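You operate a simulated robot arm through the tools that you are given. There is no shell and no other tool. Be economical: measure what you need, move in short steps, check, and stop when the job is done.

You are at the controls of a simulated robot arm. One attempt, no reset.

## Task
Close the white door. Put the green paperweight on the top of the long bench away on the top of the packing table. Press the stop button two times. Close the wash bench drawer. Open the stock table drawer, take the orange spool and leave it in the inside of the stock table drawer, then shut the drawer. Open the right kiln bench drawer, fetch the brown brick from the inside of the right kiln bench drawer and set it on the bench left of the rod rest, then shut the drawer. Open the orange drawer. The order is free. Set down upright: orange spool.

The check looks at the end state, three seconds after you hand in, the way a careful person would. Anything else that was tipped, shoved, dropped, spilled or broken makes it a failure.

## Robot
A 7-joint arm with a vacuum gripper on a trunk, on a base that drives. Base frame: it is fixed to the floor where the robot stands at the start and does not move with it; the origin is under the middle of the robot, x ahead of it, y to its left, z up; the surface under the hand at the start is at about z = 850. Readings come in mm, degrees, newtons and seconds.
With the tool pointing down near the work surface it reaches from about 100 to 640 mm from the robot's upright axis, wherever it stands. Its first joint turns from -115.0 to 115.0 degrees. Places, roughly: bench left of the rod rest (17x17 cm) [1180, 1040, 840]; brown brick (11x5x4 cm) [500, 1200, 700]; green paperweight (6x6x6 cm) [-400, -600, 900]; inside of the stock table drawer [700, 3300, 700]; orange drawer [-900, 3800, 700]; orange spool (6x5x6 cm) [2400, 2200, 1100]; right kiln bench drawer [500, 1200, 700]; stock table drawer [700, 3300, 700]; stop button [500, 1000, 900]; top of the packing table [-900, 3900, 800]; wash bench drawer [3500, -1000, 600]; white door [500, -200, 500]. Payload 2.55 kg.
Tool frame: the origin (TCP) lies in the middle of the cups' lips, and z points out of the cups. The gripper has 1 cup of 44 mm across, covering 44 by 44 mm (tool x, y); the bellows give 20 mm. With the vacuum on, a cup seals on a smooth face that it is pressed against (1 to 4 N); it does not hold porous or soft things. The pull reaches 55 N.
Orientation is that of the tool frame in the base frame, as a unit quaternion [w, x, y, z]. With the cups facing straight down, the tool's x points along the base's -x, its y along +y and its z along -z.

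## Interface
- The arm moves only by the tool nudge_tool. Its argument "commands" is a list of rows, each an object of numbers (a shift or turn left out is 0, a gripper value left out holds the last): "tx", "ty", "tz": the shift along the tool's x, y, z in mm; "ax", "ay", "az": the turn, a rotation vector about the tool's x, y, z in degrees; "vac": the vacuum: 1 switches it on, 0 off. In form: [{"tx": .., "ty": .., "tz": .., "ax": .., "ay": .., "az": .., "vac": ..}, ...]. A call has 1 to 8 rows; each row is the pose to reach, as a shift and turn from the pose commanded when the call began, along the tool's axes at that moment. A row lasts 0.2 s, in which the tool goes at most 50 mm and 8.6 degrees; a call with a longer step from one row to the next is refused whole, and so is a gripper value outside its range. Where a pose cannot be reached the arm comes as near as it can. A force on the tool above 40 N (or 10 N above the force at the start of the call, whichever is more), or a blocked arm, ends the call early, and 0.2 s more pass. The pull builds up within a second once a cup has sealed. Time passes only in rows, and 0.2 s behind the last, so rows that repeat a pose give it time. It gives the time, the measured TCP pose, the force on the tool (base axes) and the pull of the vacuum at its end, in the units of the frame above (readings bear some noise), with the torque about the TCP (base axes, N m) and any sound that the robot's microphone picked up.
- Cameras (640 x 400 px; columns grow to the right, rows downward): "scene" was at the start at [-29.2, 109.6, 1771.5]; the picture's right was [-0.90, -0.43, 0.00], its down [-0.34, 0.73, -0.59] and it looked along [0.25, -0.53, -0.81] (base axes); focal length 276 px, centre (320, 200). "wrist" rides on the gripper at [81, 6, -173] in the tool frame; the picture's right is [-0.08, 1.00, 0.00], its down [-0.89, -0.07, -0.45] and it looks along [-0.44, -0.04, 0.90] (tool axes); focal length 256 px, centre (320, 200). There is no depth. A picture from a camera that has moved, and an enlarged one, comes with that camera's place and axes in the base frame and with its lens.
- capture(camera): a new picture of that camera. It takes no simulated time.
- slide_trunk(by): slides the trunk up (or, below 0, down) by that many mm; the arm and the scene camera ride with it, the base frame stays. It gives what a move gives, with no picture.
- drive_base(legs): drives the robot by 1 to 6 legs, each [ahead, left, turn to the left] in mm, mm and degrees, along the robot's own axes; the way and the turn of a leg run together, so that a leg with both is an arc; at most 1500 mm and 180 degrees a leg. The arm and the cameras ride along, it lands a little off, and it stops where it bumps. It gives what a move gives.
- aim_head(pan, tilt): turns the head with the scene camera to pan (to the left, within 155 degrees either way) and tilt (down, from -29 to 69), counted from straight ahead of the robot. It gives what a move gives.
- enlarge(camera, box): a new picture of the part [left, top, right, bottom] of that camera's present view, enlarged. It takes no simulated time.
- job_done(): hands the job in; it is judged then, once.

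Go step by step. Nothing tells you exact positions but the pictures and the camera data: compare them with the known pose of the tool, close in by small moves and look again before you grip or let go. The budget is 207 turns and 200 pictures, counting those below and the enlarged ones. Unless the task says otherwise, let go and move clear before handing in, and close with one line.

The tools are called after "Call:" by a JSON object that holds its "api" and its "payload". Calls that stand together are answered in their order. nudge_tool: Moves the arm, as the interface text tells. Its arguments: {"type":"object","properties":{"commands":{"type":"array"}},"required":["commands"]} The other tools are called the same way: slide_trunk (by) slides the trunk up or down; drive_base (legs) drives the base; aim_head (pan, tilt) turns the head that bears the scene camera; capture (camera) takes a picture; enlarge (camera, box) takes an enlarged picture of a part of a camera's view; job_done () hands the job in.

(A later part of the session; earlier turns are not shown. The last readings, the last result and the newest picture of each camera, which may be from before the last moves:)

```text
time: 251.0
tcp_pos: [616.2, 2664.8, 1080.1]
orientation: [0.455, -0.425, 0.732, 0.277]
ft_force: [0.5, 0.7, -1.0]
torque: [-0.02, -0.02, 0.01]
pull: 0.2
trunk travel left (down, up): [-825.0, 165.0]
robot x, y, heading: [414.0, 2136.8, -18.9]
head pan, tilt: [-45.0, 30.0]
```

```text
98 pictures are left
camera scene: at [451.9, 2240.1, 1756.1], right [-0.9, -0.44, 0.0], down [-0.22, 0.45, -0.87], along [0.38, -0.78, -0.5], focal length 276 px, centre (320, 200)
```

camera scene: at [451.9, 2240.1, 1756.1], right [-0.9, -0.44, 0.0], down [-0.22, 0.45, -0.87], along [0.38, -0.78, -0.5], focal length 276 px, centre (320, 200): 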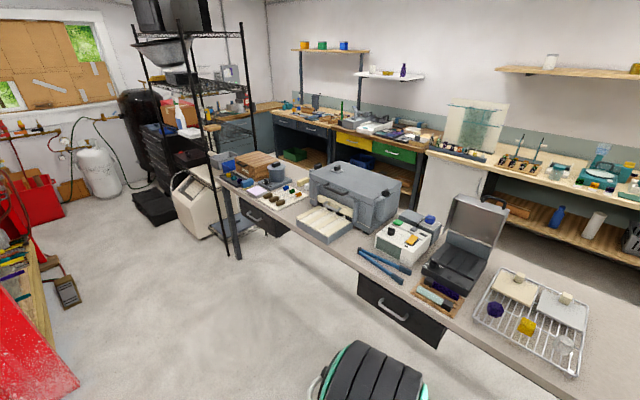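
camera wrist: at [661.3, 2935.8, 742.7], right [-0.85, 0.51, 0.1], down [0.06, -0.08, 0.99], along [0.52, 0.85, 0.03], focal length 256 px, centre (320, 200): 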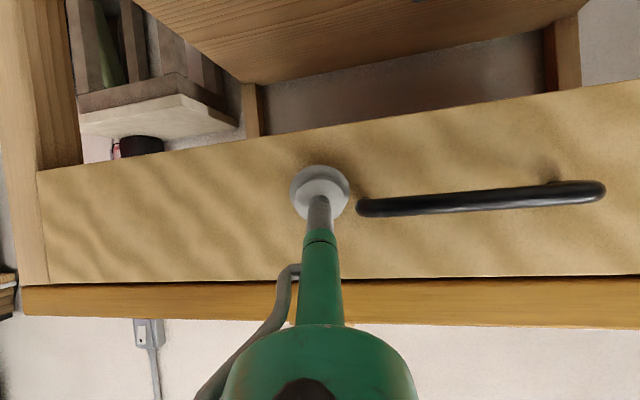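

Call:
{"api": "enlarge", "payload": {"camera": "scene", "box": [215, 140, 375, 240]}}

Call:
{"api": "enlarge", "payload": {"camera": "scene", "box": [350, 190, 510, 290]}}

```text
4.00 times, centred on (295, 190) of scene
camera zoom: at [451.9, 2240.1, 1756.1], right [-0.9, -0.44, 0.0], down [-0.22, 0.45, -0.87], along [0.38, -0.78, -0.5], focal length 1105 px, centre (420, 240)
```

zoom: 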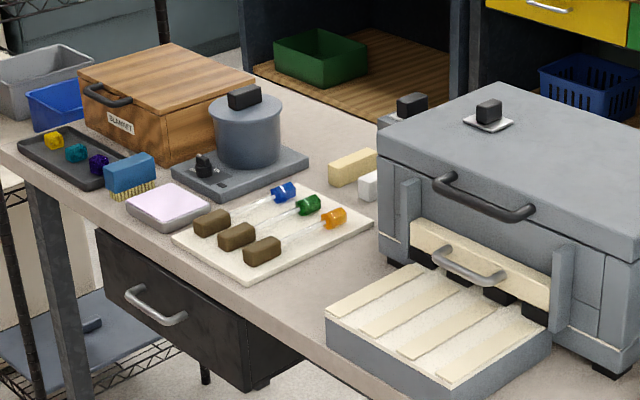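

```text
4.00 times, centred on (430, 240) of scene
camera zoom: at [451.9, 2240.1, 1756.1], right [-0.9, -0.44, 0.0], down [-0.22, 0.45, -0.87], along [0.38, -0.78, -0.5], focal length 1105 px, centre (-120, 40)
```

zoom: 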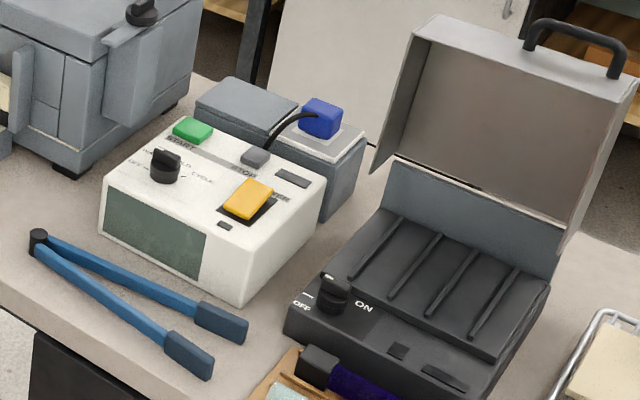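

The right drawer's black front is at about (505,1387), and the target bench spot lies between the grooved slab and the rod plate. I bring the arm to the front of the robot first.

Call:
{"api": "nudge_tool", "payload": {"commands": [{"tx": 10.3, "ty": -37.3, "tz": -23.1, "ax": 4.5, "az": 2.07}, {"tx": 20.5, "ty": -74.7, "tz": -46.3, "ax": 9, "az": 4.13}, {"tx": 30.8, "ty": -112, "tz": -69.4, "ax": 13.5, "az": 6.2}, {"tx": 41.1, "ty": -149.3, "tz": -92.5, "ax": 18, "az": 8.27}, {"tx": 51.3, "ty": -186.7, "tz": -115.7, "ax": 22.6, "az": 10.3}, {"tx": 61.6, "ty": -224, "tz": -138.8, "ax": 27.1, "az": 12.4}]}}

Call:
{"api": "nudge_tool", "payload": {"commands": [{"tx": 0.6, "ty": -45, "tz": -3.1, "ax": 4.5, "az": 2.07}, {"tx": 1.3, "ty": -90, "tz": -6.2, "ax": 9, "az": 4.13}, {"tx": 1.9, "ty": -135, "tz": -9.3, "ax": 13.5, "az": 6.2}, {"tx": 2.5, "ty": -180, "tz": -12.4, "ax": 18, "az": 8.27}, {"tx": 3.2, "ty": -225, "tz": -15.5, "ax": 22.6, "az": 10.3}, {"tx": 3.8, "ty": -269.6, "tz": -18.6, "ax": 27.1, "az": 12.4}]}}

Call:
{"api": "nudge_tool", "payload": {"commands": [{"tx": -9.2, "ty": -40.4, "tz": 17.8, "ax": 4.5, "az": 2.07}, {"tx": -18.3, "ty": -80.9, "tz": 35.5, "ax": 9, "az": 4.13}, {"tx": -27.5, "ty": -121.3, "tz": 53.3, "ax": 13.5, "az": 6.2}, {"tx": -36.7, "ty": -161.8, "tz": 71.1, "ax": 18, "az": 8.27}, {"tx": -45.8, "ty": -202.2, "tz": 88.8, "ax": 22.6, "az": 10.3}, {"tx": -55, "ty": -242.7, "tz": 106.6, "ax": 27.1, "az": 12.4}]}}

```text
time: 252.6
tcp_pos: [744.8, 2444.3, 1101.8]
orientation: [0.522, -0.214, 0.809, 0.168]
ft_force: [0.5, 1.0, -0.4]
torque: [0.0, -0.02, 0.05]
pull: 0.1
out of reach, approached as far as the arm can: row 6
trunk travel left (down, up): [-825.0, 165.0]
robot x, y, heading: [412.4, 2134.4, -19.0]
head pan, tilt: [-45.0, 30.0]
stopped in row 6: the arm was blocked; the commanded pose is now the measured one
```

```text
time: 253.4
tcp_pos: [809.8, 2360.2, 1118.1]
orientation: [0.536, -0.107, 0.83, 0.114]
ft_force: [2.1, 2.6, 1.3]
torque: [-0.05, 0.16, -0.21]
pull: 0.2
out of reach, approached as far as the arm can: row 1, 2, 3
trunk travel left (down, up): [-825.0, 165.0]
robot x, y, heading: [410.0, 2132.3, -18.8]
head pan, tilt: [-45.0, 30.0]
stopped in row 3: the force on the tool passed its limit at 98 N (the readings are from after the stop); the commanded pose is now the measured one
```

```text
time: 254.8
tcp_pos: [999.7, 2162.2, 1107.7]
orientation: [0.529, 0.11, 0.841, -0.028]
ft_force: [-0.3, -1.3, -0.3]
torque: [0.01, 0.02, -0.02]
pull: 0.1
trunk travel left (down, up): [-825.0, 165.0]
robot x, y, heading: [407.6, 2136.8, -18.9]
head pan, tilt: [-45.0, 30.0]
```

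I'm in position; now turn to face the kiln bench and level the tool.

Call:
{"api": "drive_base", "payload": {"legs": [[0, 0, -89.5], [-130, 0, 0]]}}

Call:
{"api": "slide_trunk", "payload": {"by": -400}}

Call:
{"api": "nudge_tool", "payload": {"commands": [{"ax": 7.2, "az": 3.5}]}}

Call:
{"api": "aim_head", "payload": {"pan": 0, "tilt": 40}}

Call:
{"api": "capture", "payload": {"camera": "scene"}}

Call:
{"api": "capture", "payload": {"camera": "wrist"}}

```text
time: 259.9
tcp_pos: [479.9, 1674.2, 1110.5]
orientation: [0.354, 0.674, 0.515, -0.395]
ft_force: [-0.1, 0.3, 0.2]
torque: [0.03, -0.03, -0.01]
pull: 0.2
trunk travel left (down, up): [-825.0, 165.0]
robot x, y, heading: [455.6, 2258.4, -109.3]
head pan, tilt: [-45.0, 30.0]
```

```text
time: 263.7
tcp_pos: [479.3, 1674.1, 709.7]
orientation: [0.355, 0.673, 0.516, -0.394]
ft_force: [-0.6, 0.0, -0.3]
torque: [0.02, 0.03, -0.05]
pull: 0.0
trunk travel left (down, up): [-425.0, 565.0]
robot x, y, heading: [458.4, 2262.7, -109.2]
head pan, tilt: [-45.0, 30.0]
```

```text
time: 264.1
tcp_pos: [480.5, 1674.2, 711.5]
orientation: [0.322, 0.71, 0.468, -0.416]
ft_force: [-0.5, 0.6, 0.0]
torque: [0.02, 0.0, 0.0]
pull: 0.0
trunk travel left (down, up): [-425.0, 565.0]
robot x, y, heading: [456.3, 2259.8, -109.3]
head pan, tilt: [-45.0, 30.0]
```

```text
time: 265.3
tcp_pos: [481.1, 1674.3, 709.9]
orientation: [0.324, 0.709, 0.468, -0.417]
ft_force: [0.0, -0.1, 0.1]
torque: [0.0, 0.0, 0.0]
pull: 0.0
trunk travel left (down, up): [-425.0, 565.0]
robot x, y, heading: [457.8, 2258.2, -109.0]
head pan, tilt: [0.0, 40.0]
```

```text
95 pictures are left
camera scene: at [613.4, 2176.6, 1340.8], right [-0.94, 0.33, 0.0], down [0.21, 0.61, -0.77], along [-0.25, -0.72, -0.64], focal length 276 px, centre (320, 200)
```

scene: 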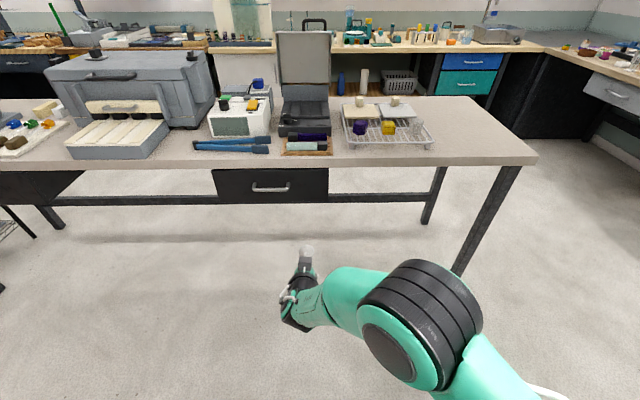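

```text
94 pictures are left
camera wrist: at [553.3, 1849.8, 716.6], right [0.91, -0.38, 0.14], down [-0.13, 0.05, 0.99], along [-0.39, -0.92, 0.0], focal length 256 px, centre (320, 200)
```

wrist: 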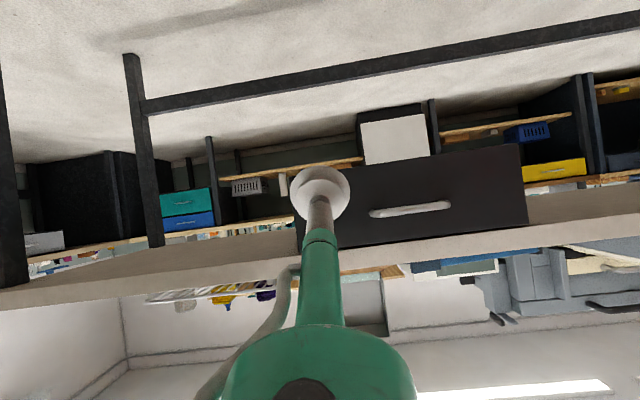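

Call:
{"api": "nudge_tool", "payload": {"commands": [{"tz": 27, "tx": -21}, {"tz": 54, "tx": -42}, {"tz": 80, "tx": -63, "ay": -6}, {"tz": 80, "tx": -63, "ay": -13}, {"tz": 80, "tx": -63, "ay": -20}]}}

Call:
{"api": "capture", "payload": {"camera": "wrist"}}

```text
time: 266.5
tcp_pos: [444.2, 1580.0, 731.0]
orientation: [0.401, 0.626, 0.404, -0.534]
ft_force: [0.6, 0.7, 0.4]
torque: [0.02, -0.02, 0.0]
pull: 0.2
trunk travel left (down, up): [-425.0, 565.0]
robot x, y, heading: [454.1, 2259.6, -109.2]
head pan, tilt: [0.0, 40.0]
```

```text
93 pictures are left
camera wrist: at [518.1, 1745.2, 672.2], right [0.92, -0.36, 0.15], down [-0.01, 0.37, 0.93], along [-0.39, -0.86, 0.34], focal length 256 px, centre (320, 200)
```

wrist: 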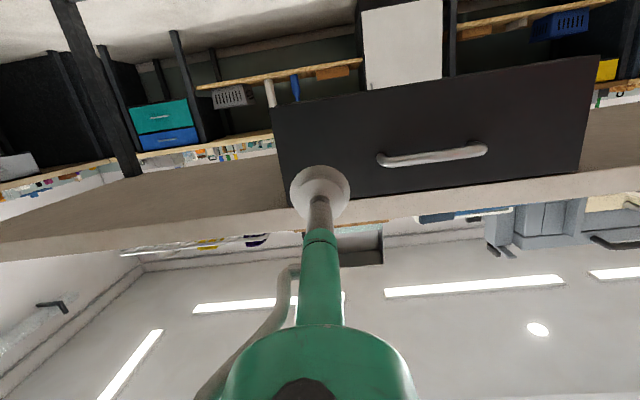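

Call:
{"api": "drive_base", "payload": {"legs": [[85, 0, 0]]}}

Call:
{"api": "nudge_tool", "payload": {"commands": [{"tz": 12, "vac": 1}, {"tz": 24}, {"tz": 34}, {"tz": 42}, {"tz": 50}, {"tz": 58}, {"tz": 66}, {"tz": 74}]}}

Call:
{"api": "capture", "payload": {"camera": "wrist"}}

```text
time: 267.5
tcp_pos: [415.2, 1500.5, 729.3]
orientation: [0.399, 0.627, 0.405, -0.532]
ft_force: [-1.0, 0.5, 0.3]
torque: [0.01, -0.01, 0.02]
pull: 0.1
trunk travel left (down, up): [-425.0, 565.0]
robot x, y, heading: [430.5, 2177.5, -109.3]
head pan, tilt: [0.0, 40.0]
```

```text
time: 269.3
tcp_pos: [388.9, 1430.6, 723.1]
orientation: [0.4, 0.626, 0.405, -0.532]
ft_force: [-0.4, -0.3, -0.5]
torque: [0.03, -0.01, 0.01]
pull: 0.2
trunk travel left (down, up): [-425.0, 565.0]
robot x, y, heading: [428.0, 2177.0, -109.2]
head pan, tilt: [0.0, 40.0]
```

```text
92 pictures are left
camera wrist: at [463.9, 1595.8, 664.6], right [0.92, -0.36, 0.15], down [-0.01, 0.37, 0.93], along [-0.39, -0.86, 0.34], focal length 256 px, centre (320, 200)
```

wrist: 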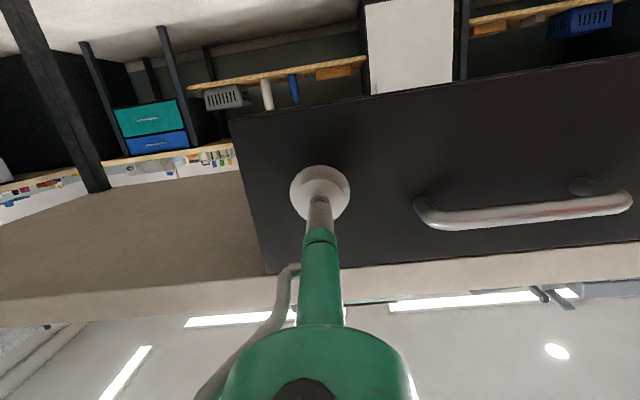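

Call:
{"api": "nudge_tool", "payload": {"commands": [{"tz": 8, "tx": -4}, {"tz": 16, "tx": -4}, {"tz": 24, "tx": -4}, {"tz": 32, "tx": -4}, {"tz": 40, "tx": -4}, {"tz": 48, "tx": -4}, {"tz": 56, "tx": -4}]}}

Call:
{"api": "capture", "payload": {"camera": "wrist"}}

```text
time: 270.4
tcp_pos: [379.2, 1404.6, 723.4]
orientation: [0.399, 0.627, 0.405, -0.533]
ft_force: [1.5, 19.4, 6.6]
torque: [-0.49, 0.15, 0.41]
pull: 55.3
trunk travel left (down, up): [-425.0, 565.0]
robot x, y, heading: [427.5, 2181.4, -109.2]
head pan, tilt: [0.0, 40.0]
stopped in row 5: the force on the tool passed its limit at 40 N (the readings are from after the stop); the commanded pose is now the measured one
```

```text
91 pictures are left
camera wrist: at [454.1, 1570.3, 663.5], right [0.92, -0.36, 0.15], down [-0.01, 0.37, 0.93], along [-0.39, -0.86, 0.34], focal length 256 px, centre (320, 200)
```

wrist: 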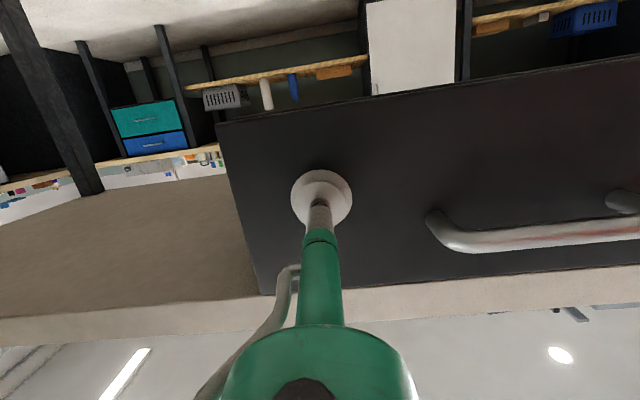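

Sealed at panel plane v≈1452. I pull the drawer open with the base.

Call:
{"api": "drive_base", "payload": {"legs": [[-80, 0, 0]]}}

Call:
{"api": "drive_base", "payload": {"legs": [[-110, 0, 0]]}}

Call:
{"api": "drive_base", "payload": {"legs": [[-90, 0, 0]]}}

Call:
{"api": "capture", "payload": {"camera": "scene"}}

```text
time: 271.5
tcp_pos: [404.4, 1480.6, 722.9]
orientation: [0.399, 0.628, 0.404, -0.533]
ft_force: [-8.8, 3.2, 12.9]
torque: [-0.16, 0.25, 0.41]
pull: 54.9
trunk travel left (down, up): [-425.0, 565.0]
robot x, y, heading: [453.4, 2255.0, -109.1]
head pan, tilt: [0.0, 40.0]
```

```text
time: 272.7
tcp_pos: [436.9, 1583.0, 722.0]
orientation: [0.398, 0.629, 0.403, -0.533]
ft_force: [-11.8, 4.3, 5.9]
torque: [-0.12, 0.28, 0.48]
pull: 54.5
trunk travel left (down, up): [-425.0, 565.0]
robot x, y, heading: [488.8, 2358.8, -109.5]
head pan, tilt: [0.0, 40.0]
```

```text
time: 273.8
tcp_pos: [465.2, 1668.2, 722.2]
orientation: [0.398, 0.628, 0.402, -0.535]
ft_force: [-12.8, 4.9, 3.7]
torque: [-0.05, 0.26, 0.56]
pull: 54.8
trunk travel left (down, up): [-425.0, 565.0]
robot x, y, heading: [520.1, 2442.0, -109.3]
head pan, tilt: [0.0, 40.0]
```

```text
90 pictures are left
camera scene: at [675.6, 2362.4, 1341.1], right [-0.94, 0.33, 0.0], down [0.21, 0.61, -0.77], along [-0.25, -0.72, -0.64], focal length 276 px, centre (320, 200)
```

scene: 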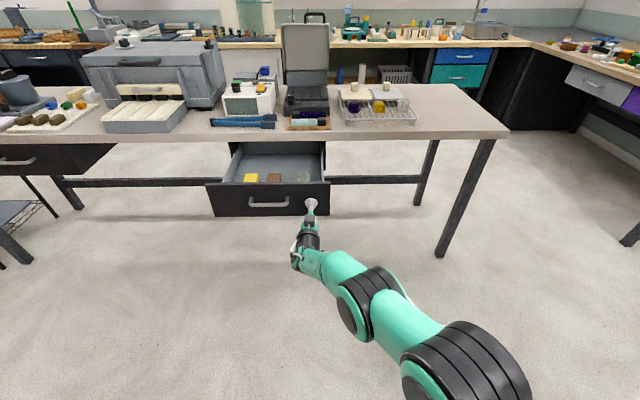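

Drawer open, showing a brown brick next to a yellow one. I release, back away and turn the tool down again.

Call:
{"api": "nudge_tool", "payload": {"commands": [{"vac": 0}, {"vac": 0}, {"vac": 0}, {"tz": -8}, {"tz": -30}, {"tz": -60}]}}

Call:
{"api": "drive_base", "payload": {"legs": [[-100, 0, 0.5]]}}

Call:
{"api": "slide_trunk", "payload": {"by": 350}}

Call:
{"api": "nudge_tool", "payload": {"commands": [{"ay": 8.4, "tz": -20}, {"ay": 16.8, "tz": -40}, {"ay": 25.2, "tz": -60}, {"ay": 33.6, "tz": -80}, {"ay": 42, "tz": -100}, {"ay": 50.4, "tz": -125}, {"ay": 58.8, "tz": -150}, {"ay": 67.2, "tz": -175}]}}

Call:
{"api": "nudge_tool", "payload": {"commands": [{"ay": 8, "tz": 15}, {"ay": 16, "tz": 30}]}}

Call:
{"api": "capture", "payload": {"camera": "scene"}}

Call:
{"api": "capture", "payload": {"camera": "wrist"}}

```text
time: 275.2
tcp_pos: [489.2, 1723.4, 728.2]
orientation: [0.398, 0.628, 0.402, -0.534]
ft_force: [-0.8, -0.2, 0.1]
torque: [-0.03, 0.02, 0.03]
pull: 0.0
trunk travel left (down, up): [-425.0, 565.0]
robot x, y, heading: [520.0, 2444.5, -109.3]
head pan, tilt: [0.0, 40.0]
```

```text
time: 276.3
tcp_pos: [527.8, 1818.5, 728.2]
orientation: [0.401, 0.625, 0.406, -0.533]
ft_force: [0.4, 0.1, 0.0]
torque: [0.0, 0.03, 0.0]
pull: 0.2
trunk travel left (down, up): [-425.0, 565.0]
robot x, y, heading: [550.1, 2539.5, -108.4]
head pan, tilt: [0.0, 40.0]
```

```text
time: 279.7
tcp_pos: [527.3, 1817.9, 1079.2]
orientation: [0.4, 0.626, 0.405, -0.533]
ft_force: [-1.1, -0.5, 0.1]
torque: [0.05, 0.0, -0.02]
pull: 0.1
trunk travel left (down, up): [-775.0, 215.0]
robot x, y, heading: [552.1, 2540.9, -108.7]
head pan, tilt: [0.0, 40.0]
```

```text
time: 281.5
tcp_pos: [587.3, 1980.8, 1098.0]
orientation: [0.109, 0.816, 0.56, -0.096]
ft_force: [-0.4, -0.8, 0.4]
torque: [0.0, -0.01, 0.01]
pull: 0.0
trunk travel left (down, up): [-775.0, 215.0]
robot x, y, heading: [550.3, 2535.7, -108.4]
head pan, tilt: [0.0, 40.0]
```

```text
time: 282.1
tcp_pos: [586.1, 1979.8, 1059.0]
orientation: [0.038, 0.822, 0.568, 0.01]
ft_force: [-0.2, -1.5, 2.7]
torque: [0.23, 0.02, -0.02]
pull: 0.1
out of reach, approached as far as the arm can: row 2
trunk travel left (down, up): [-775.0, 215.0]
robot x, y, heading: [550.9, 2536.7, -108.7]
head pan, tilt: [0.0, 40.0]
```

```text
89 pictures are left
camera scene: at [710.6, 2454.9, 1691.0], right [-0.95, 0.32, 0.0], down [0.2, 0.61, -0.76], along [-0.24, -0.72, -0.64], focal length 276 px, centre (320, 200)
```

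scene: 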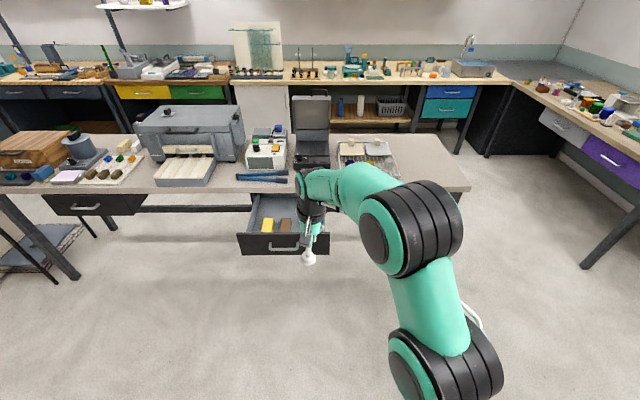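

```text
88 pictures are left
camera wrist: at [611.9, 2060.4, 1231.4], right [0.9, -0.42, 0.07], down [-0.41, -0.79, 0.46], along [-0.14, -0.45, -0.88], focal length 256 px, centre (320, 200)
```

wrist: 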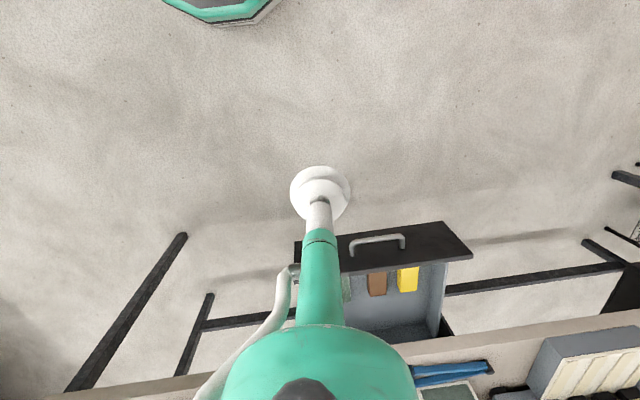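

Call:
{"api": "drive_base", "payload": {"legs": [[330, 127, 0]]}}

Call:
{"api": "slide_trunk", "payload": {"by": -130}}

Call:
{"api": "capture", "payload": {"camera": "wrist"}}

```text
time: 284.4
tcp_pos: [598.3, 1628.3, 1058.9]
orientation: [0.037, 0.823, 0.567, 0.009]
ft_force: [0.2, -0.4, -0.3]
torque: [0.03, 0.02, 0.05]
pull: 0.1
trunk travel left (down, up): [-775.0, 215.0]
robot x, y, heading: [566.9, 2187.6, -108.9]
head pan, tilt: [0.0, 40.0]
```

```text
time: 286.0
tcp_pos: [599.4, 1627.8, 930.1]
orientation: [0.036, 0.824, 0.566, 0.009]
ft_force: [-0.4, -0.3, 0.7]
torque: [0.02, -0.02, -0.03]
pull: 0.0
trunk travel left (down, up): [-645.0, 345.0]
robot x, y, heading: [566.6, 2186.0, -108.8]
head pan, tilt: [0.0, 40.0]
```

```text
87 pictures are left
camera wrist: at [624.7, 1710.3, 1101.0], right [0.9, -0.43, 0.07], down [-0.41, -0.79, 0.46], along [-0.14, -0.45, -0.88], focal length 256 px, centre (320, 200)
```

wrist: 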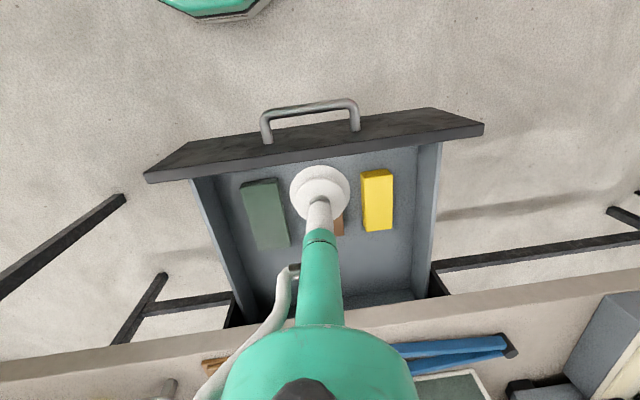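

Call:
{"api": "drive_base", "payload": {"legs": [[112, 3, 0]]}}

Call:
{"api": "nudge_tool", "payload": {"commands": [{"ax": 4, "ay": 1.7, "tz": 20}, {"ax": 4, "ay": 1.7, "tz": 60}, {"ax": 4, "ay": 1.7, "tz": 100}]}}

Call:
{"api": "capture", "payload": {"camera": "wrist"}}

Call:
{"api": "capture", "payload": {"camera": "scene"}}

```text
time: 287.2
tcp_pos: [564.1, 1520.7, 928.5]
orientation: [0.037, 0.823, 0.566, 0.009]
ft_force: [0.6, -0.7, -0.5]
torque: [0.01, 0.0, 0.02]
pull: 0.0
trunk travel left (down, up): [-645.0, 345.0]
robot x, y, heading: [537.5, 2076.5, -108.7]
head pan, tilt: [0.0, 40.0]
```

```text
time: 288.0
tcp_pos: [571.3, 1513.6, 828.3]
orientation: [-0.001, 0.823, 0.567, 0.002]
ft_force: [-0.2, -0.5, -0.4]
torque: [0.05, -0.02, 0.0]
pull: 0.1
out of reach, approached as far as the arm can: row 1
trunk travel left (down, up): [-645.0, 345.0]
robot x, y, heading: [533.6, 2078.0, -108.8]
head pan, tilt: [0.0, 40.0]
```

```text
86 pictures are left
camera wrist: at [606.6, 1586.1, 1001.9], right [0.9, -0.43, 0.0], down [-0.38, -0.81, 0.44], along [-0.19, -0.4, -0.9], focal length 256 px, centre (320, 200)
```

wrist: 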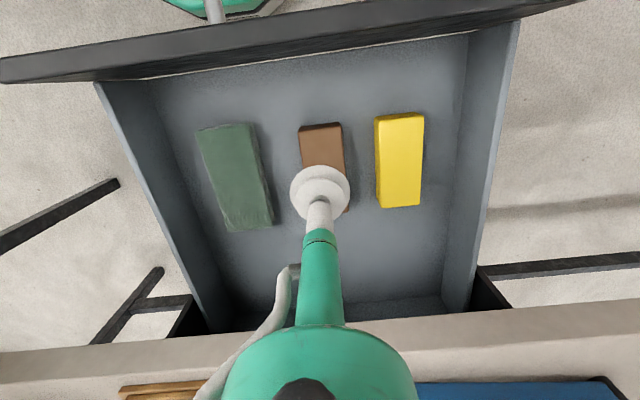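

```text
85 pictures are left
camera scene: at [692.0, 1996.5, 1560.8], right [-0.95, 0.32, 0.0], down [0.21, 0.61, -0.77], along [-0.25, -0.72, -0.64], focal length 276 px, centre (320, 200)
```

scene: 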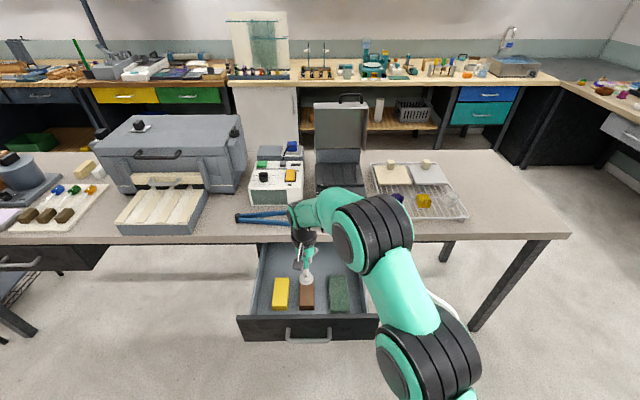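

Call:
{"api": "nudge_tool", "payload": {"commands": [{"tx": -4, "ty": 2, "tz": 35}, {"tx": -8, "ty": 3, "tz": 70, "vac": 1}, {"tx": -8, "ty": 3, "tz": 78}, {"tx": -8, "ty": 3, "tz": 84}, {"tx": -8, "ty": 3, "tz": 90}, {"tx": -8, "ty": 3, "tz": 95}, {"tx": -8, "ty": 3, "tz": 100}]}}

Call:
{"api": "capture", "payload": {"camera": "wrist"}}

```text
time: 289.6
tcp_pos: [572.3, 1508.8, 728.6]
orientation: [0.0, 0.824, 0.567, 0.002]
ft_force: [-0.5, -0.4, -1.0]
torque: [-0.01, -0.01, 0.01]
pull: 0.2
trunk travel left (down, up): [-645.0, 345.0]
robot x, y, heading: [534.4, 2079.9, -108.7]
head pan, tilt: [0.0, 40.0]
```

```text
84 pictures are left
camera wrist: at [606.7, 1581.0, 903.0], right [0.9, -0.43, 0.0], down [-0.38, -0.81, 0.44], along [-0.19, -0.4, -0.9], focal length 256 px, centre (320, 200)
```

wrist: 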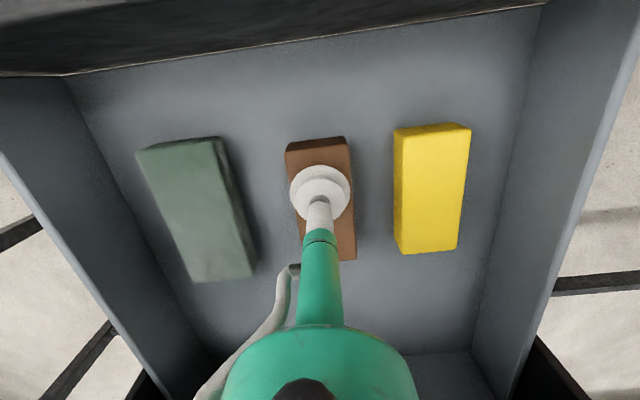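

Call:
{"api": "nudge_tool", "payload": {"commands": [{"tz": 5}, {"tz": 10}, {"tz": 15}, {"tz": 20}, {"tz": 25}, {"tz": 30}, {"tz": 35}, {"tz": 40}]}}

Call:
{"api": "capture", "payload": {"camera": "wrist"}}

```text
time: 291.0
tcp_pos: [568.8, 1501.4, 709.1]
orientation: [0.008, 0.824, 0.567, -0.004]
ft_force: [-6.0, 1.5, 14.2]
torque: [0.64, 0.16, 0.22]
pull: 54.5
trunk travel left (down, up): [-645.0, 345.0]
robot x, y, heading: [534.3, 2080.9, -109.1]
head pan, tilt: [0.0, 40.0]
stopped in row 6: the force on the tool passed its limit at 40 N (the readings are from after the stop); the commanded pose is now the measured one
```

```text
83 pictures are left
camera wrist: at [604.4, 1576.4, 881.2], right [0.9, -0.43, 0.01], down [-0.39, -0.8, 0.46], along [-0.19, -0.42, -0.89], focal length 256 px, centre (320, 200)
```

wrist: 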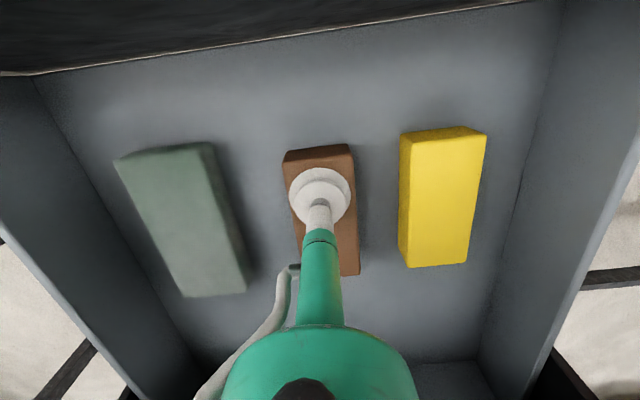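

The brown brick is held. I lift it out and go left along the bench to the free spot.

Call:
{"api": "slide_trunk", "payload": {"by": 300}}

Call:
{"api": "capture", "payload": {"camera": "wrist"}}

Call:
{"api": "drive_base", "payload": {"legs": [[0, 735, 0]]}}

Call:
{"api": "capture", "payload": {"camera": "scene"}}

Call:
{"api": "capture", "payload": {"camera": "wrist"}}

```text
time: 294.0
tcp_pos: [570.9, 1502.6, 1005.0]
orientation: [0.005, 0.824, 0.567, -0.003]
ft_force: [0.9, 0.2, -1.9]
torque: [0.05, -0.02, 0.03]
pull: 54.3
trunk travel left (down, up): [-945.0, 45.0]
robot x, y, heading: [532.3, 2078.7, -109.0]
head pan, tilt: [0.0, 40.0]
```

```text
82 pictures are left
camera wrist: at [606.1, 1577.4, 1178.8], right [0.9, -0.43, 0.01], down [-0.39, -0.8, 0.45], along [-0.19, -0.41, -0.89], focal length 256 px, centre (320, 200)
```

wrist: 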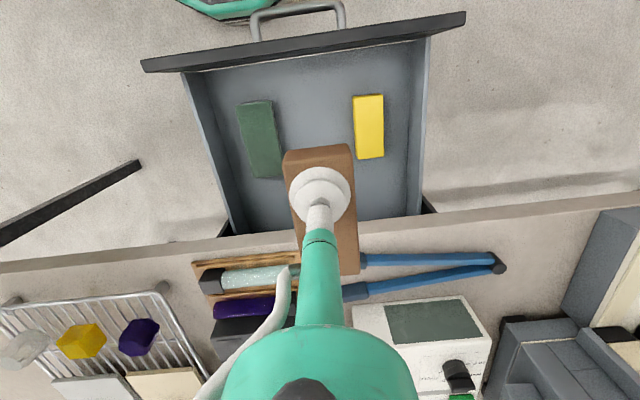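

```text
time: 298.0
tcp_pos: [1258.4, 1266.2, 1006.2]
orientation: [0.005, 0.824, 0.566, -0.001]
ft_force: [-0.2, 0.8, -1.2]
torque: [0.07, -0.02, -0.02]
pull: 55.1
trunk travel left (down, up): [-945.0, 45.0]
robot x, y, heading: [1222.5, 1840.5, -108.8]
head pan, tilt: [0.0, 40.0]
```

```text
81 pictures are left
camera scene: at [1380.2, 1760.7, 1860.8], right [-0.95, 0.33, 0.0], down [0.21, 0.61, -0.77], along [-0.25, -0.72, -0.64], focal length 276 px, centre (320, 200)
```

scene: 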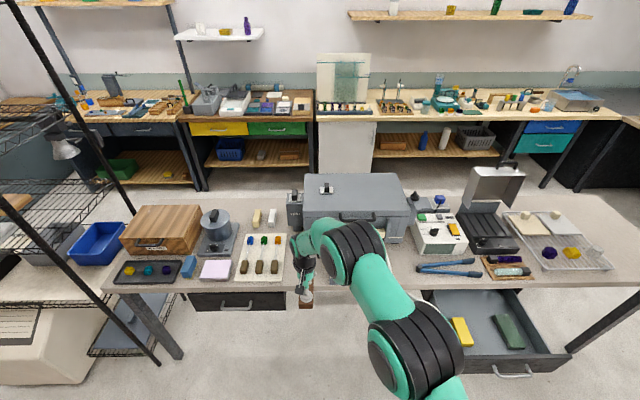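

```text
80 pictures are left
camera wrist: at [1293.9, 1340.7, 1178.9], right [0.9, -0.43, 0.01], down [-0.39, -0.8, 0.45], along [-0.19, -0.41, -0.89], focal length 256 px, centre (320, 200)
```

wrist: 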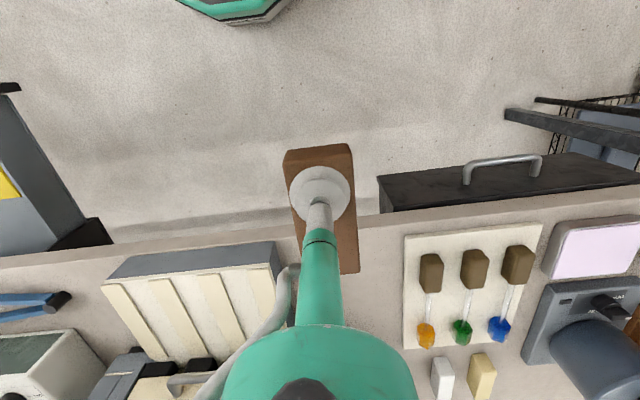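

Call:
{"api": "drive_base", "payload": {"legs": [[221, 14, 0]]}}

Call:
{"api": "slide_trunk", "payload": {"by": -75}}

Call:
{"api": "capture", "payload": {"camera": "wrist"}}

Call:
{"api": "capture", "payload": {"camera": "scene"}}

```text
time: 299.7
tcp_pos: [1199.0, 1053.1, 1004.6]
orientation: [0.005, 0.824, 0.567, -0.003]
ft_force: [-0.2, 0.1, -1.7]
torque: [0.05, -0.02, 0.02]
pull: 54.9
trunk travel left (down, up): [-945.0, 45.0]
robot x, y, heading: [1163.5, 1628.8, -109.1]
head pan, tilt: [0.0, 40.0]
```

```text
time: 300.8
tcp_pos: [1199.1, 1052.4, 930.1]
orientation: [0.006, 0.824, 0.567, -0.003]
ft_force: [0.4, -0.3, -2.2]
torque: [0.05, -0.01, -0.02]
pull: 54.8
trunk travel left (down, up): [-870.0, 120.0]
robot x, y, heading: [1159.1, 1626.9, -109.0]
head pan, tilt: [0.0, 40.0]
```

```text
79 pictures are left
camera wrist: at [1234.7, 1126.7, 1103.9], right [0.9, -0.43, 0.01], down [-0.39, -0.8, 0.45], along [-0.19, -0.41, -0.89], focal length 256 px, centre (320, 200)
```

wrist: 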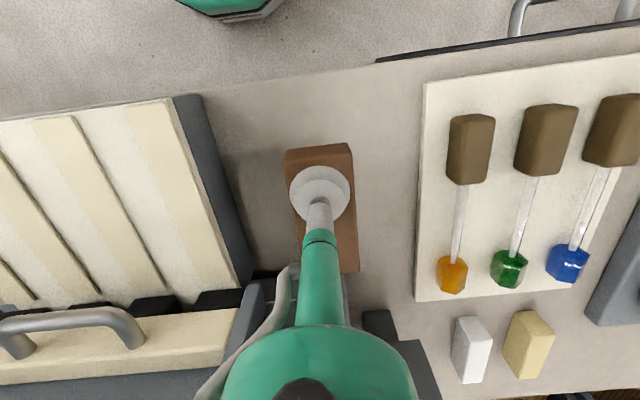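

```text
78 pictures are left
camera scene: at [1320.8, 1546.7, 1785.8], right [-0.95, 0.33, 0.0], down [0.21, 0.61, -0.77], along [-0.25, -0.72, -0.64], focal length 276 px, centre (320, 200)
```

scene: 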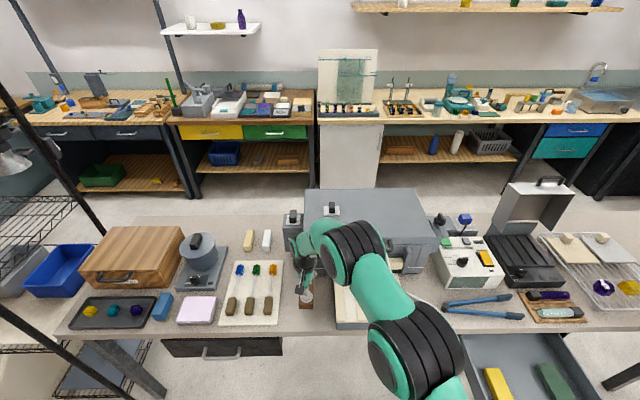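

Call:
{"api": "slide_trunk", "payload": {"by": -20}}

Call:
{"api": "nudge_tool", "payload": {"commands": [{"tz": 6}, {"tz": 12}, {"tz": 17}, {"tz": 22}, {"tz": 27}, {"tz": 32}, {"tz": 37}, {"tz": 42}]}}

Call:
{"api": "capture", "payload": {"camera": "wrist"}}

```text
time: 301.5
tcp_pos: [1200.2, 1051.7, 911.0]
orientation: [0.006, 0.824, 0.566, -0.003]
ft_force: [0.6, 0.7, -1.9]
torque: [0.07, -0.01, 0.02]
pull: 55.6
trunk travel left (down, up): [-850.0, 140.0]
robot x, y, heading: [1164.0, 1627.5, -108.8]
head pan, tilt: [0.0, 40.0]
```

```text
time: 303.2
tcp_pos: [1199.9, 1049.5, 879.6]
orientation: [0.011, 0.824, 0.566, -0.005]
ft_force: [-1.8, 9.9, 21.1]
torque: [0.37, 0.25, -0.06]
pull: 54.7
trunk travel left (down, up): [-850.0, 140.0]
robot x, y, heading: [1163.0, 1630.1, -109.0]
head pan, tilt: [0.0, 40.0]
stopped in row 8: the force on the tool passed its limit at 41 N (the readings are from after the stop); the commanded pose is now the measured one
```

```text
77 pictures are left
camera wrist: at [1235.4, 1124.6, 1051.4], right [0.9, -0.43, 0.01], down [-0.39, -0.8, 0.46], along [-0.19, -0.42, -0.89], focal length 256 px, centre (320, 200)
```

wrist: 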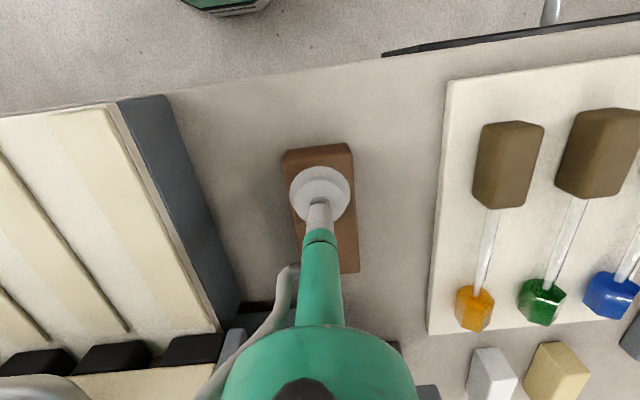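

The brick is on the bench. I release and rise.

Call:
{"api": "nudge_tool", "payload": {"commands": [{"tz": -3, "vac": 0}, {"tz": -4}, {"tz": -4}, {"tz": -8}, {"tz": -20}, {"tz": -50}, {"tz": -90}]}}

Call:
{"api": "slide_trunk", "payload": {"by": 100}}

Call:
{"api": "drive_base", "payload": {"legs": [[-300, 0, 0]]}}

Call:
{"api": "capture", "payload": {"camera": "wrist"}}

Call:
{"api": "capture", "payload": {"camera": "scene"}}

```text
time: 304.8
tcp_pos: [1199.8, 1048.8, 969.3]
orientation: [0.007, 0.824, 0.566, -0.005]
ft_force: [1.0, -0.1, 0.5]
torque: [-0.04, 0.0, -0.01]
pull: 0.0
trunk travel left (down, up): [-850.0, 140.0]
robot x, y, heading: [1160.1, 1628.3, -109.1]
head pan, tilt: [0.0, 40.0]
```

```text
time: 306.2
tcp_pos: [1199.5, 1048.1, 1068.2]
orientation: [0.007, 0.824, 0.567, -0.004]
ft_force: [-0.3, -0.2, 0.4]
torque: [-0.02, 0.02, 0.0]
pull: 0.1
trunk travel left (down, up): [-950.0, 40.0]
robot x, y, heading: [1165.0, 1627.2, -109.0]
head pan, tilt: [0.0, 40.0]
```

```text
time: 308.3
tcp_pos: [1301.7, 1341.6, 1068.3]
orientation: [0.009, 0.823, 0.568, -0.005]
ft_force: [-0.4, -0.5, 0.2]
torque: [-0.01, 0.01, 0.04]
pull: 0.0
trunk travel left (down, up): [-950.0, 40.0]
robot x, y, heading: [1263.8, 1922.0, -108.9]
head pan, tilt: [0.0, 40.0]
```

```text
76 pictures are left
camera wrist: at [1336.9, 1417.1, 1240.9], right [0.9, -0.43, 0.01], down [-0.38, -0.8, 0.46], along [-0.19, -0.42, -0.89], focal length 256 px, centre (320, 200)
```

wrist: 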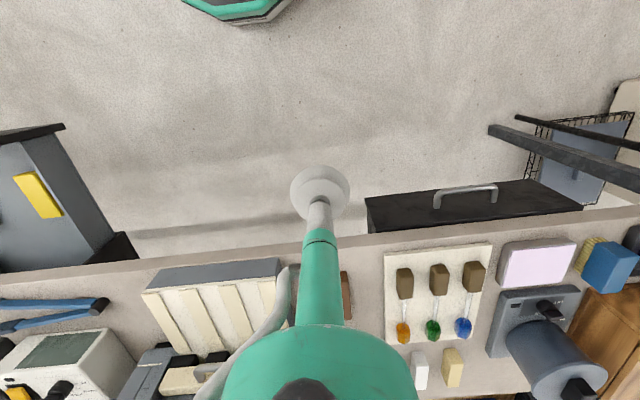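

```text
75 pictures are left
camera scene: at [1421.3, 1839.6, 1865.8], right [-0.95, 0.32, 0.0], down [0.21, 0.61, -0.77], along [-0.25, -0.73, -0.64], focal length 276 px, centre (320, 200)
```

scene: 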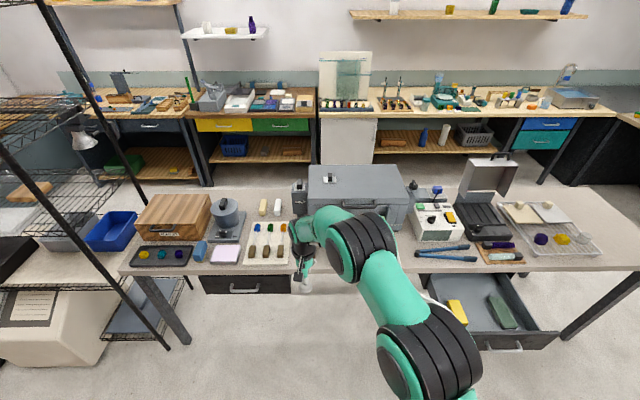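

The brick sits well in the free spot. Next I go back to the drawer with the tool tilted forward to push it shut.

Call:
{"api": "drive_base", "payload": {"legs": [[-200, -435, 0], [0, -435, 0.3]]}}

Call:
{"api": "slide_trunk", "payload": {"by": -400}}

Call:
{"api": "nudge_tool", "payload": {"commands": [{"ay": -8.4, "tz": -8}, {"ay": -16.8, "tz": -16}, {"ay": -25.2, "tz": -24}, {"ay": -33.6, "tz": -32}, {"ay": -42, "tz": -40}, {"ay": -50.4, "tz": -48}, {"ay": -58.8, "tz": -56}, {"ay": -65, "tz": -60}]}}

Call:
{"api": "capture", "payload": {"camera": "wrist"}}

Call:
{"api": "capture", "payload": {"camera": "scene"}}

```text
time: 313.3
tcp_pos: [555.4, 1809.4, 1067.8]
orientation: [0.009, 0.82, 0.572, -0.004]
ft_force: [-0.2, -0.5, -0.4]
torque: [-0.04, -0.02, 0.0]
pull: 0.1
trunk travel left (down, up): [-950.0, 40.0]
robot x, y, heading: [508.6, 2390.1, -108.2]
head pan, tilt: [0.0, 40.0]
```

```text
time: 317.2
tcp_pos: [554.8, 1810.2, 669.7]
orientation: [0.009, 0.82, 0.572, -0.005]
ft_force: [-0.1, 0.4, -0.6]
torque: [-0.02, -0.02, 0.01]
pull: 0.1
trunk travel left (down, up): [-550.0, 440.0]
robot x, y, heading: [508.5, 2392.7, -108.6]
head pan, tilt: [0.0, 40.0]
```

```text
time: 319.0
tcp_pos: [555.0, 1809.7, 728.4]
orientation: [0.316, 0.688, 0.478, -0.445]
ft_force: [0.4, -0.6, 0.1]
torque: [-0.03, 0.01, -0.02]
pull: 0.1
trunk travel left (down, up): [-550.0, 440.0]
robot x, y, heading: [507.3, 2391.0, -108.2]
head pan, tilt: [0.0, 40.0]
```

```text
74 pictures are left
camera wrist: at [628.3, 1985.8, 726.0], right [0.92, -0.37, 0.08], down [-0.06, 0.07, 1.0], along [-0.38, -0.93, 0.04], focal length 256 px, centre (320, 200)
```

wrist: 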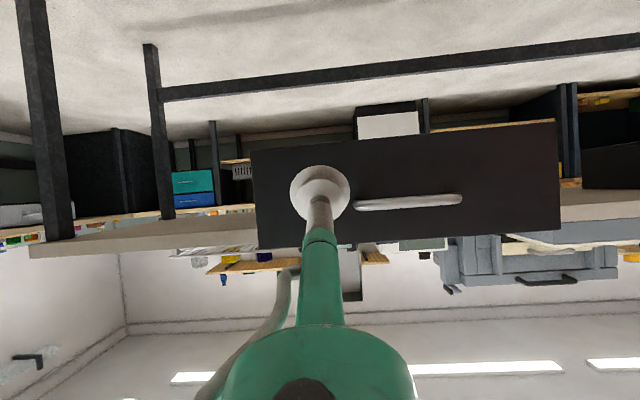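

```text
73 pictures are left
camera scene: at [669.7, 2308.8, 1465.8], right [-0.95, 0.31, 0.0], down [0.2, 0.61, -0.77], along [-0.24, -0.73, -0.64], focal length 276 px, centre (320, 200)
```

scene: 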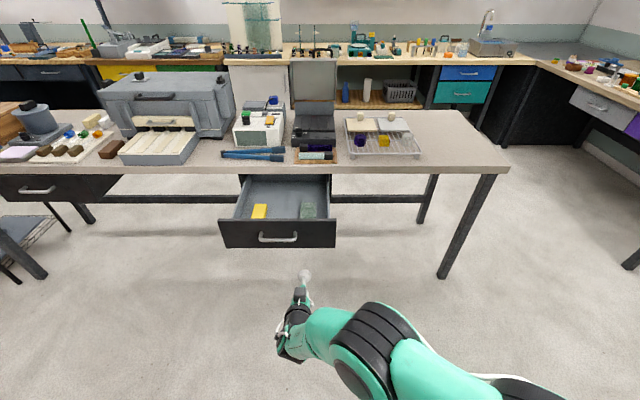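

Call:
{"api": "drive_base", "payload": {"legs": [[140, -22, 0]]}}

Call:
{"api": "capture", "payload": {"camera": "wrist"}}

Call:
{"api": "drive_base", "payload": {"legs": [[120, 0, 0]]}}

Call:
{"api": "capture", "payload": {"camera": "scene"}}

```text
time: 320.3
tcp_pos: [491.8, 1684.7, 727.7]
orientation: [0.314, 0.69, 0.478, -0.444]
ft_force: [0.3, 0.1, -0.8]
torque: [0.0, 0.01, -0.03]
pull: 0.0
trunk travel left (down, up): [-550.0, 440.0]
robot x, y, heading: [446.0, 2266.2, -108.0]
head pan, tilt: [0.0, 40.0]
```

```text
72 pictures are left
camera wrist: at [564.2, 1860.8, 725.7], right [0.92, -0.37, 0.08], down [-0.06, 0.07, 1.0], along [-0.38, -0.93, 0.04], focal length 256 px, centre (320, 200)
```

wrist: 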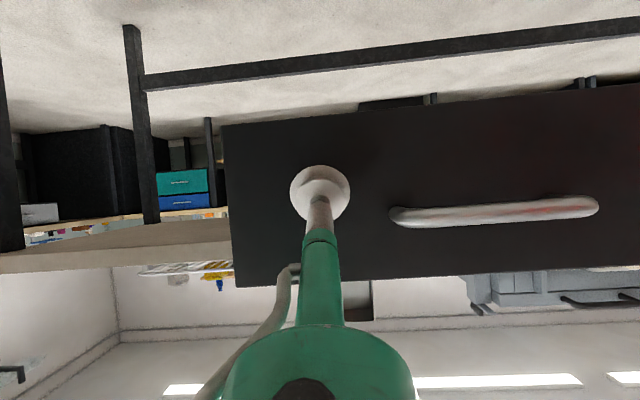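

```text
time: 321.5
tcp_pos: [455.2, 1570.1, 727.5]
orientation: [0.314, 0.69, 0.478, -0.443]
ft_force: [0.3, 0.4, 0.6]
torque: [-0.01, 0.0, -0.01]
pull: 0.1
trunk travel left (down, up): [-550.0, 440.0]
robot x, y, heading: [409.0, 2146.4, -107.8]
head pan, tilt: [0.0, 40.0]
```

```text
71 pictures are left
camera scene: at [568.1, 2068.8, 1465.8], right [-0.95, 0.31, 0.0], down [0.2, 0.61, -0.77], along [-0.24, -0.73, -0.64], focal length 276 px, centre (320, 200)
```

scene: 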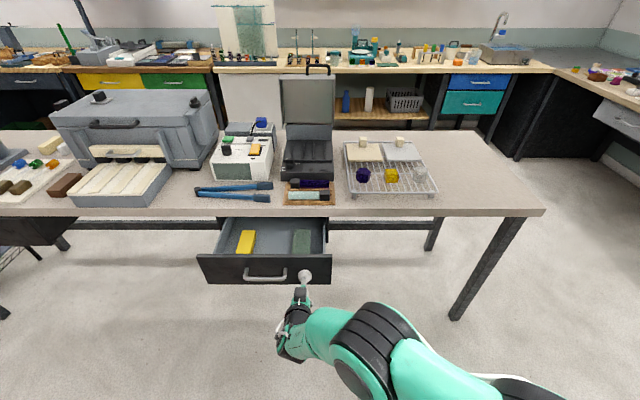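

Call:
{"api": "drive_base", "payload": {"legs": [[90, 0, 0]]}}

Call:
{"api": "drive_base", "payload": {"legs": [[60, 0, 0]]}}

Call:
{"api": "drive_base", "payload": {"legs": [[20, 0, 0]]}}

Call:
{"api": "capture", "payload": {"camera": "scene"}}

```text
time: 322.6
tcp_pos: [426.8, 1483.0, 728.5]
orientation: [0.316, 0.688, 0.479, -0.443]
ft_force: [0.6, -0.6, 0.4]
torque: [-0.03, -0.02, 0.03]
pull: 0.1
trunk travel left (down, up): [-550.0, 440.0]
robot x, y, heading: [382.2, 2060.3, -107.9]
head pan, tilt: [0.0, 40.0]
```

```text
time: 323.6
tcp_pos: [409.5, 1427.9, 727.9]
orientation: [0.315, 0.689, 0.479, -0.443]
ft_force: [0.8, 0.8, 0.4]
torque: [0.01, -0.04, 0.01]
pull: 0.0
trunk travel left (down, up): [-550.0, 440.0]
robot x, y, heading: [359.1, 2005.4, -108.0]
head pan, tilt: [0.0, 40.0]
```

```text
time: 324.4
tcp_pos: [403.3, 1407.1, 728.1]
orientation: [0.317, 0.688, 0.48, -0.443]
ft_force: [0.7, 1.2, -0.1]
torque: [-0.03, 0.04, -0.05]
pull: 0.1
trunk travel left (down, up): [-550.0, 440.0]
robot x, y, heading: [354.3, 1988.8, -108.1]
head pan, tilt: [0.0, 40.0]
```

```text
70 pictures are left
camera scene: at [515.4, 1906.7, 1465.8], right [-0.95, 0.31, 0.0], down [0.2, 0.61, -0.77], along [-0.24, -0.73, -0.64], focal length 276 px, centre (320, 200)
```

scene: 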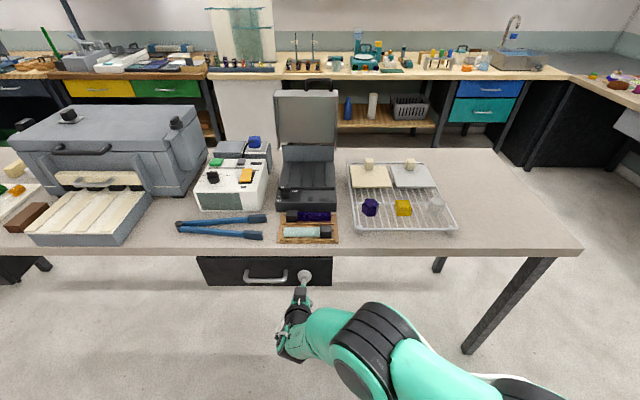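

Call:
{"api": "nudge_tool", "payload": {"commands": [{"tz": 9, "tx": -4}, {"tz": 18, "tx": -9}, {"tz": 27, "tx": -13}, {"tz": 36, "tx": -18}, {"tz": 45, "tx": -22}]}}

Call:
{"api": "capture", "payload": {"camera": "wrist"}}

```text
time: 325.2
tcp_pos: [398.3, 1391.5, 724.9]
orientation: [0.314, 0.686, 0.486, -0.441]
ft_force: [7.7, 22.4, 9.9]
torque: [-0.62, 0.22, 0.05]
pull: 0.1
trunk travel left (down, up): [-550.0, 440.0]
robot x, y, heading: [353.1, 1989.8, -107.6]
head pan, tilt: [0.0, 40.0]
stopped in row 4: the force on the tool passed its limit at 50 N (the readings are from after the stop); the commanded pose is now the measured one
```

```text
69 pictures are left
camera wrist: at [468.7, 1567.7, 723.4], right [0.93, -0.36, 0.07], down [-0.06, 0.06, 1.0], along [-0.37, -0.93, 0.03], focal length 256 px, centre (320, 200)
```

wrist: 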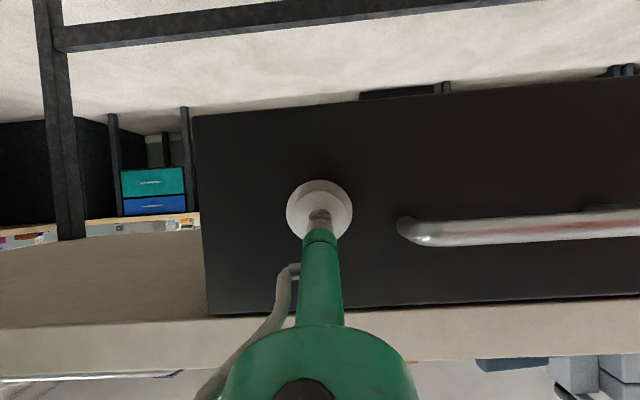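

The drawer is shut. I back off, point the tool down again, and drive round the bench's left end to the aisle side for the stop button.

Call:
{"api": "drive_base", "payload": {"legs": [[-250, 0, 0]]}}

Call:
{"api": "slide_trunk", "payload": {"by": 380}}

Call:
{"api": "nudge_tool", "payload": {"commands": [{"ay": 8, "tz": -12}, {"ay": 16, "tz": -25}, {"ay": 24, "tz": -37}, {"ay": 32, "tz": -50}, {"ay": 40, "tz": -50}, {"ay": 48, "tz": -50}, {"ay": 56, "tz": -50}, {"ay": 64, "tz": -50}]}}

Call:
{"api": "capture", "payload": {"camera": "scene"}}

```text
time: 327.0
tcp_pos: [474.0, 1622.7, 722.8]
orientation: [0.313, 0.688, 0.485, -0.441]
ft_force: [-0.7, 0.5, -0.3]
torque: [-0.02, -0.03, 0.0]
pull: 0.1
trunk travel left (down, up): [-550.0, 440.0]
robot x, y, heading: [428.0, 2222.2, -108.0]
head pan, tilt: [0.0, 40.0]
```

```text
time: 330.7
tcp_pos: [474.2, 1622.7, 1101.7]
orientation: [0.313, 0.687, 0.486, -0.44]
ft_force: [-0.5, -0.2, -1.4]
torque: [0.01, 0.0, -0.02]
pull: 0.1
trunk travel left (down, up): [-930.0, 60.0]
robot x, y, heading: [429.8, 2221.1, -107.8]
head pan, tilt: [0.0, 40.0]
```

```text
time: 332.5
tcp_pos: [489.2, 1663.9, 1122.6]
orientation: [0.007, 0.816, 0.578, -0.008]
ft_force: [0.0, -1.0, 0.0]
torque: [0.02, -0.02, 0.02]
pull: 0.1
trunk travel left (down, up): [-930.0, 60.0]
robot x, y, heading: [434.3, 2220.4, -107.6]
head pan, tilt: [0.0, 40.0]
```

```text
68 pictures are left
camera scene: at [591.2, 2142.3, 1845.7], right [-0.95, 0.3, 0.0], down [0.2, 0.61, -0.77], along [-0.23, -0.73, -0.64], focal length 276 px, centre (320, 200)
```

scene: 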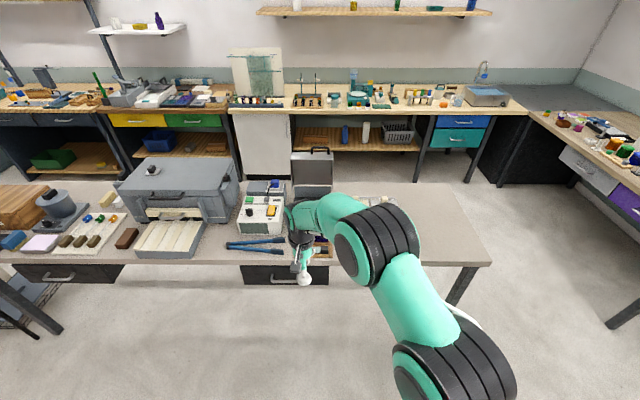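

Call:
{"api": "drive_base", "payload": {"legs": [[0, -1110, 0], [850, 0, 0], [880, 0, 0], [0, 0, 89]]}}

Call:
{"api": "aim_head", "payload": {"pan": 30, "tilt": 35}}

Call:
{"api": "capture", "payload": {"camera": "scene"}}

```text
time: 350.3
tcp_pos: [-565.8, 979.1, 1123.8]
orientation: [0.012, 0.154, 0.988, -0.001]
ft_force: [-0.3, -0.8, 0.9]
torque: [0.0, -0.01, 0.03]
pull: 0.0
trunk travel left (down, up): [-930.0, 60.0]
robot x, y, heading: [-1117.4, 902.4, -16.2]
head pan, tilt: [0.0, 40.0]
```

```text
time: 351.3
tcp_pos: [-565.8, 977.6, 1122.9]
orientation: [0.012, 0.154, 0.988, 0.0]
ft_force: [0.2, 0.1, 0.3]
torque: [-0.02, 0.0, 0.01]
pull: 0.1
trunk travel left (down, up): [-930.0, 60.0]
robot x, y, heading: [-1121.7, 904.8, -16.0]
head pan, tilt: [30.0, 35.0]
```

```text
67 pictures are left
camera scene: at [-1044.5, 1109.9, 1853.3], right [0.24, -0.97, 0.0], down [-0.56, -0.14, -0.82], along [0.79, 0.2, -0.57], focal length 276 px, centre (320, 200)
```

scene: 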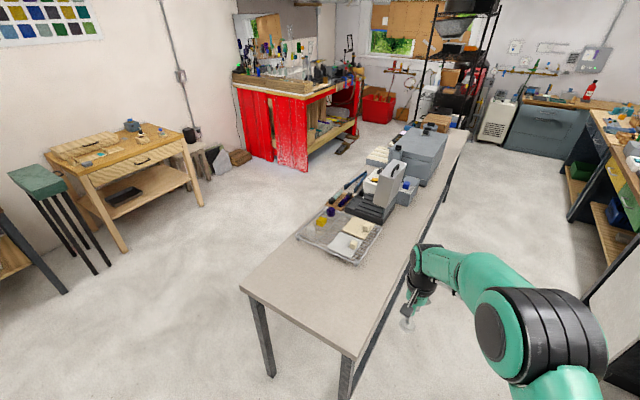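

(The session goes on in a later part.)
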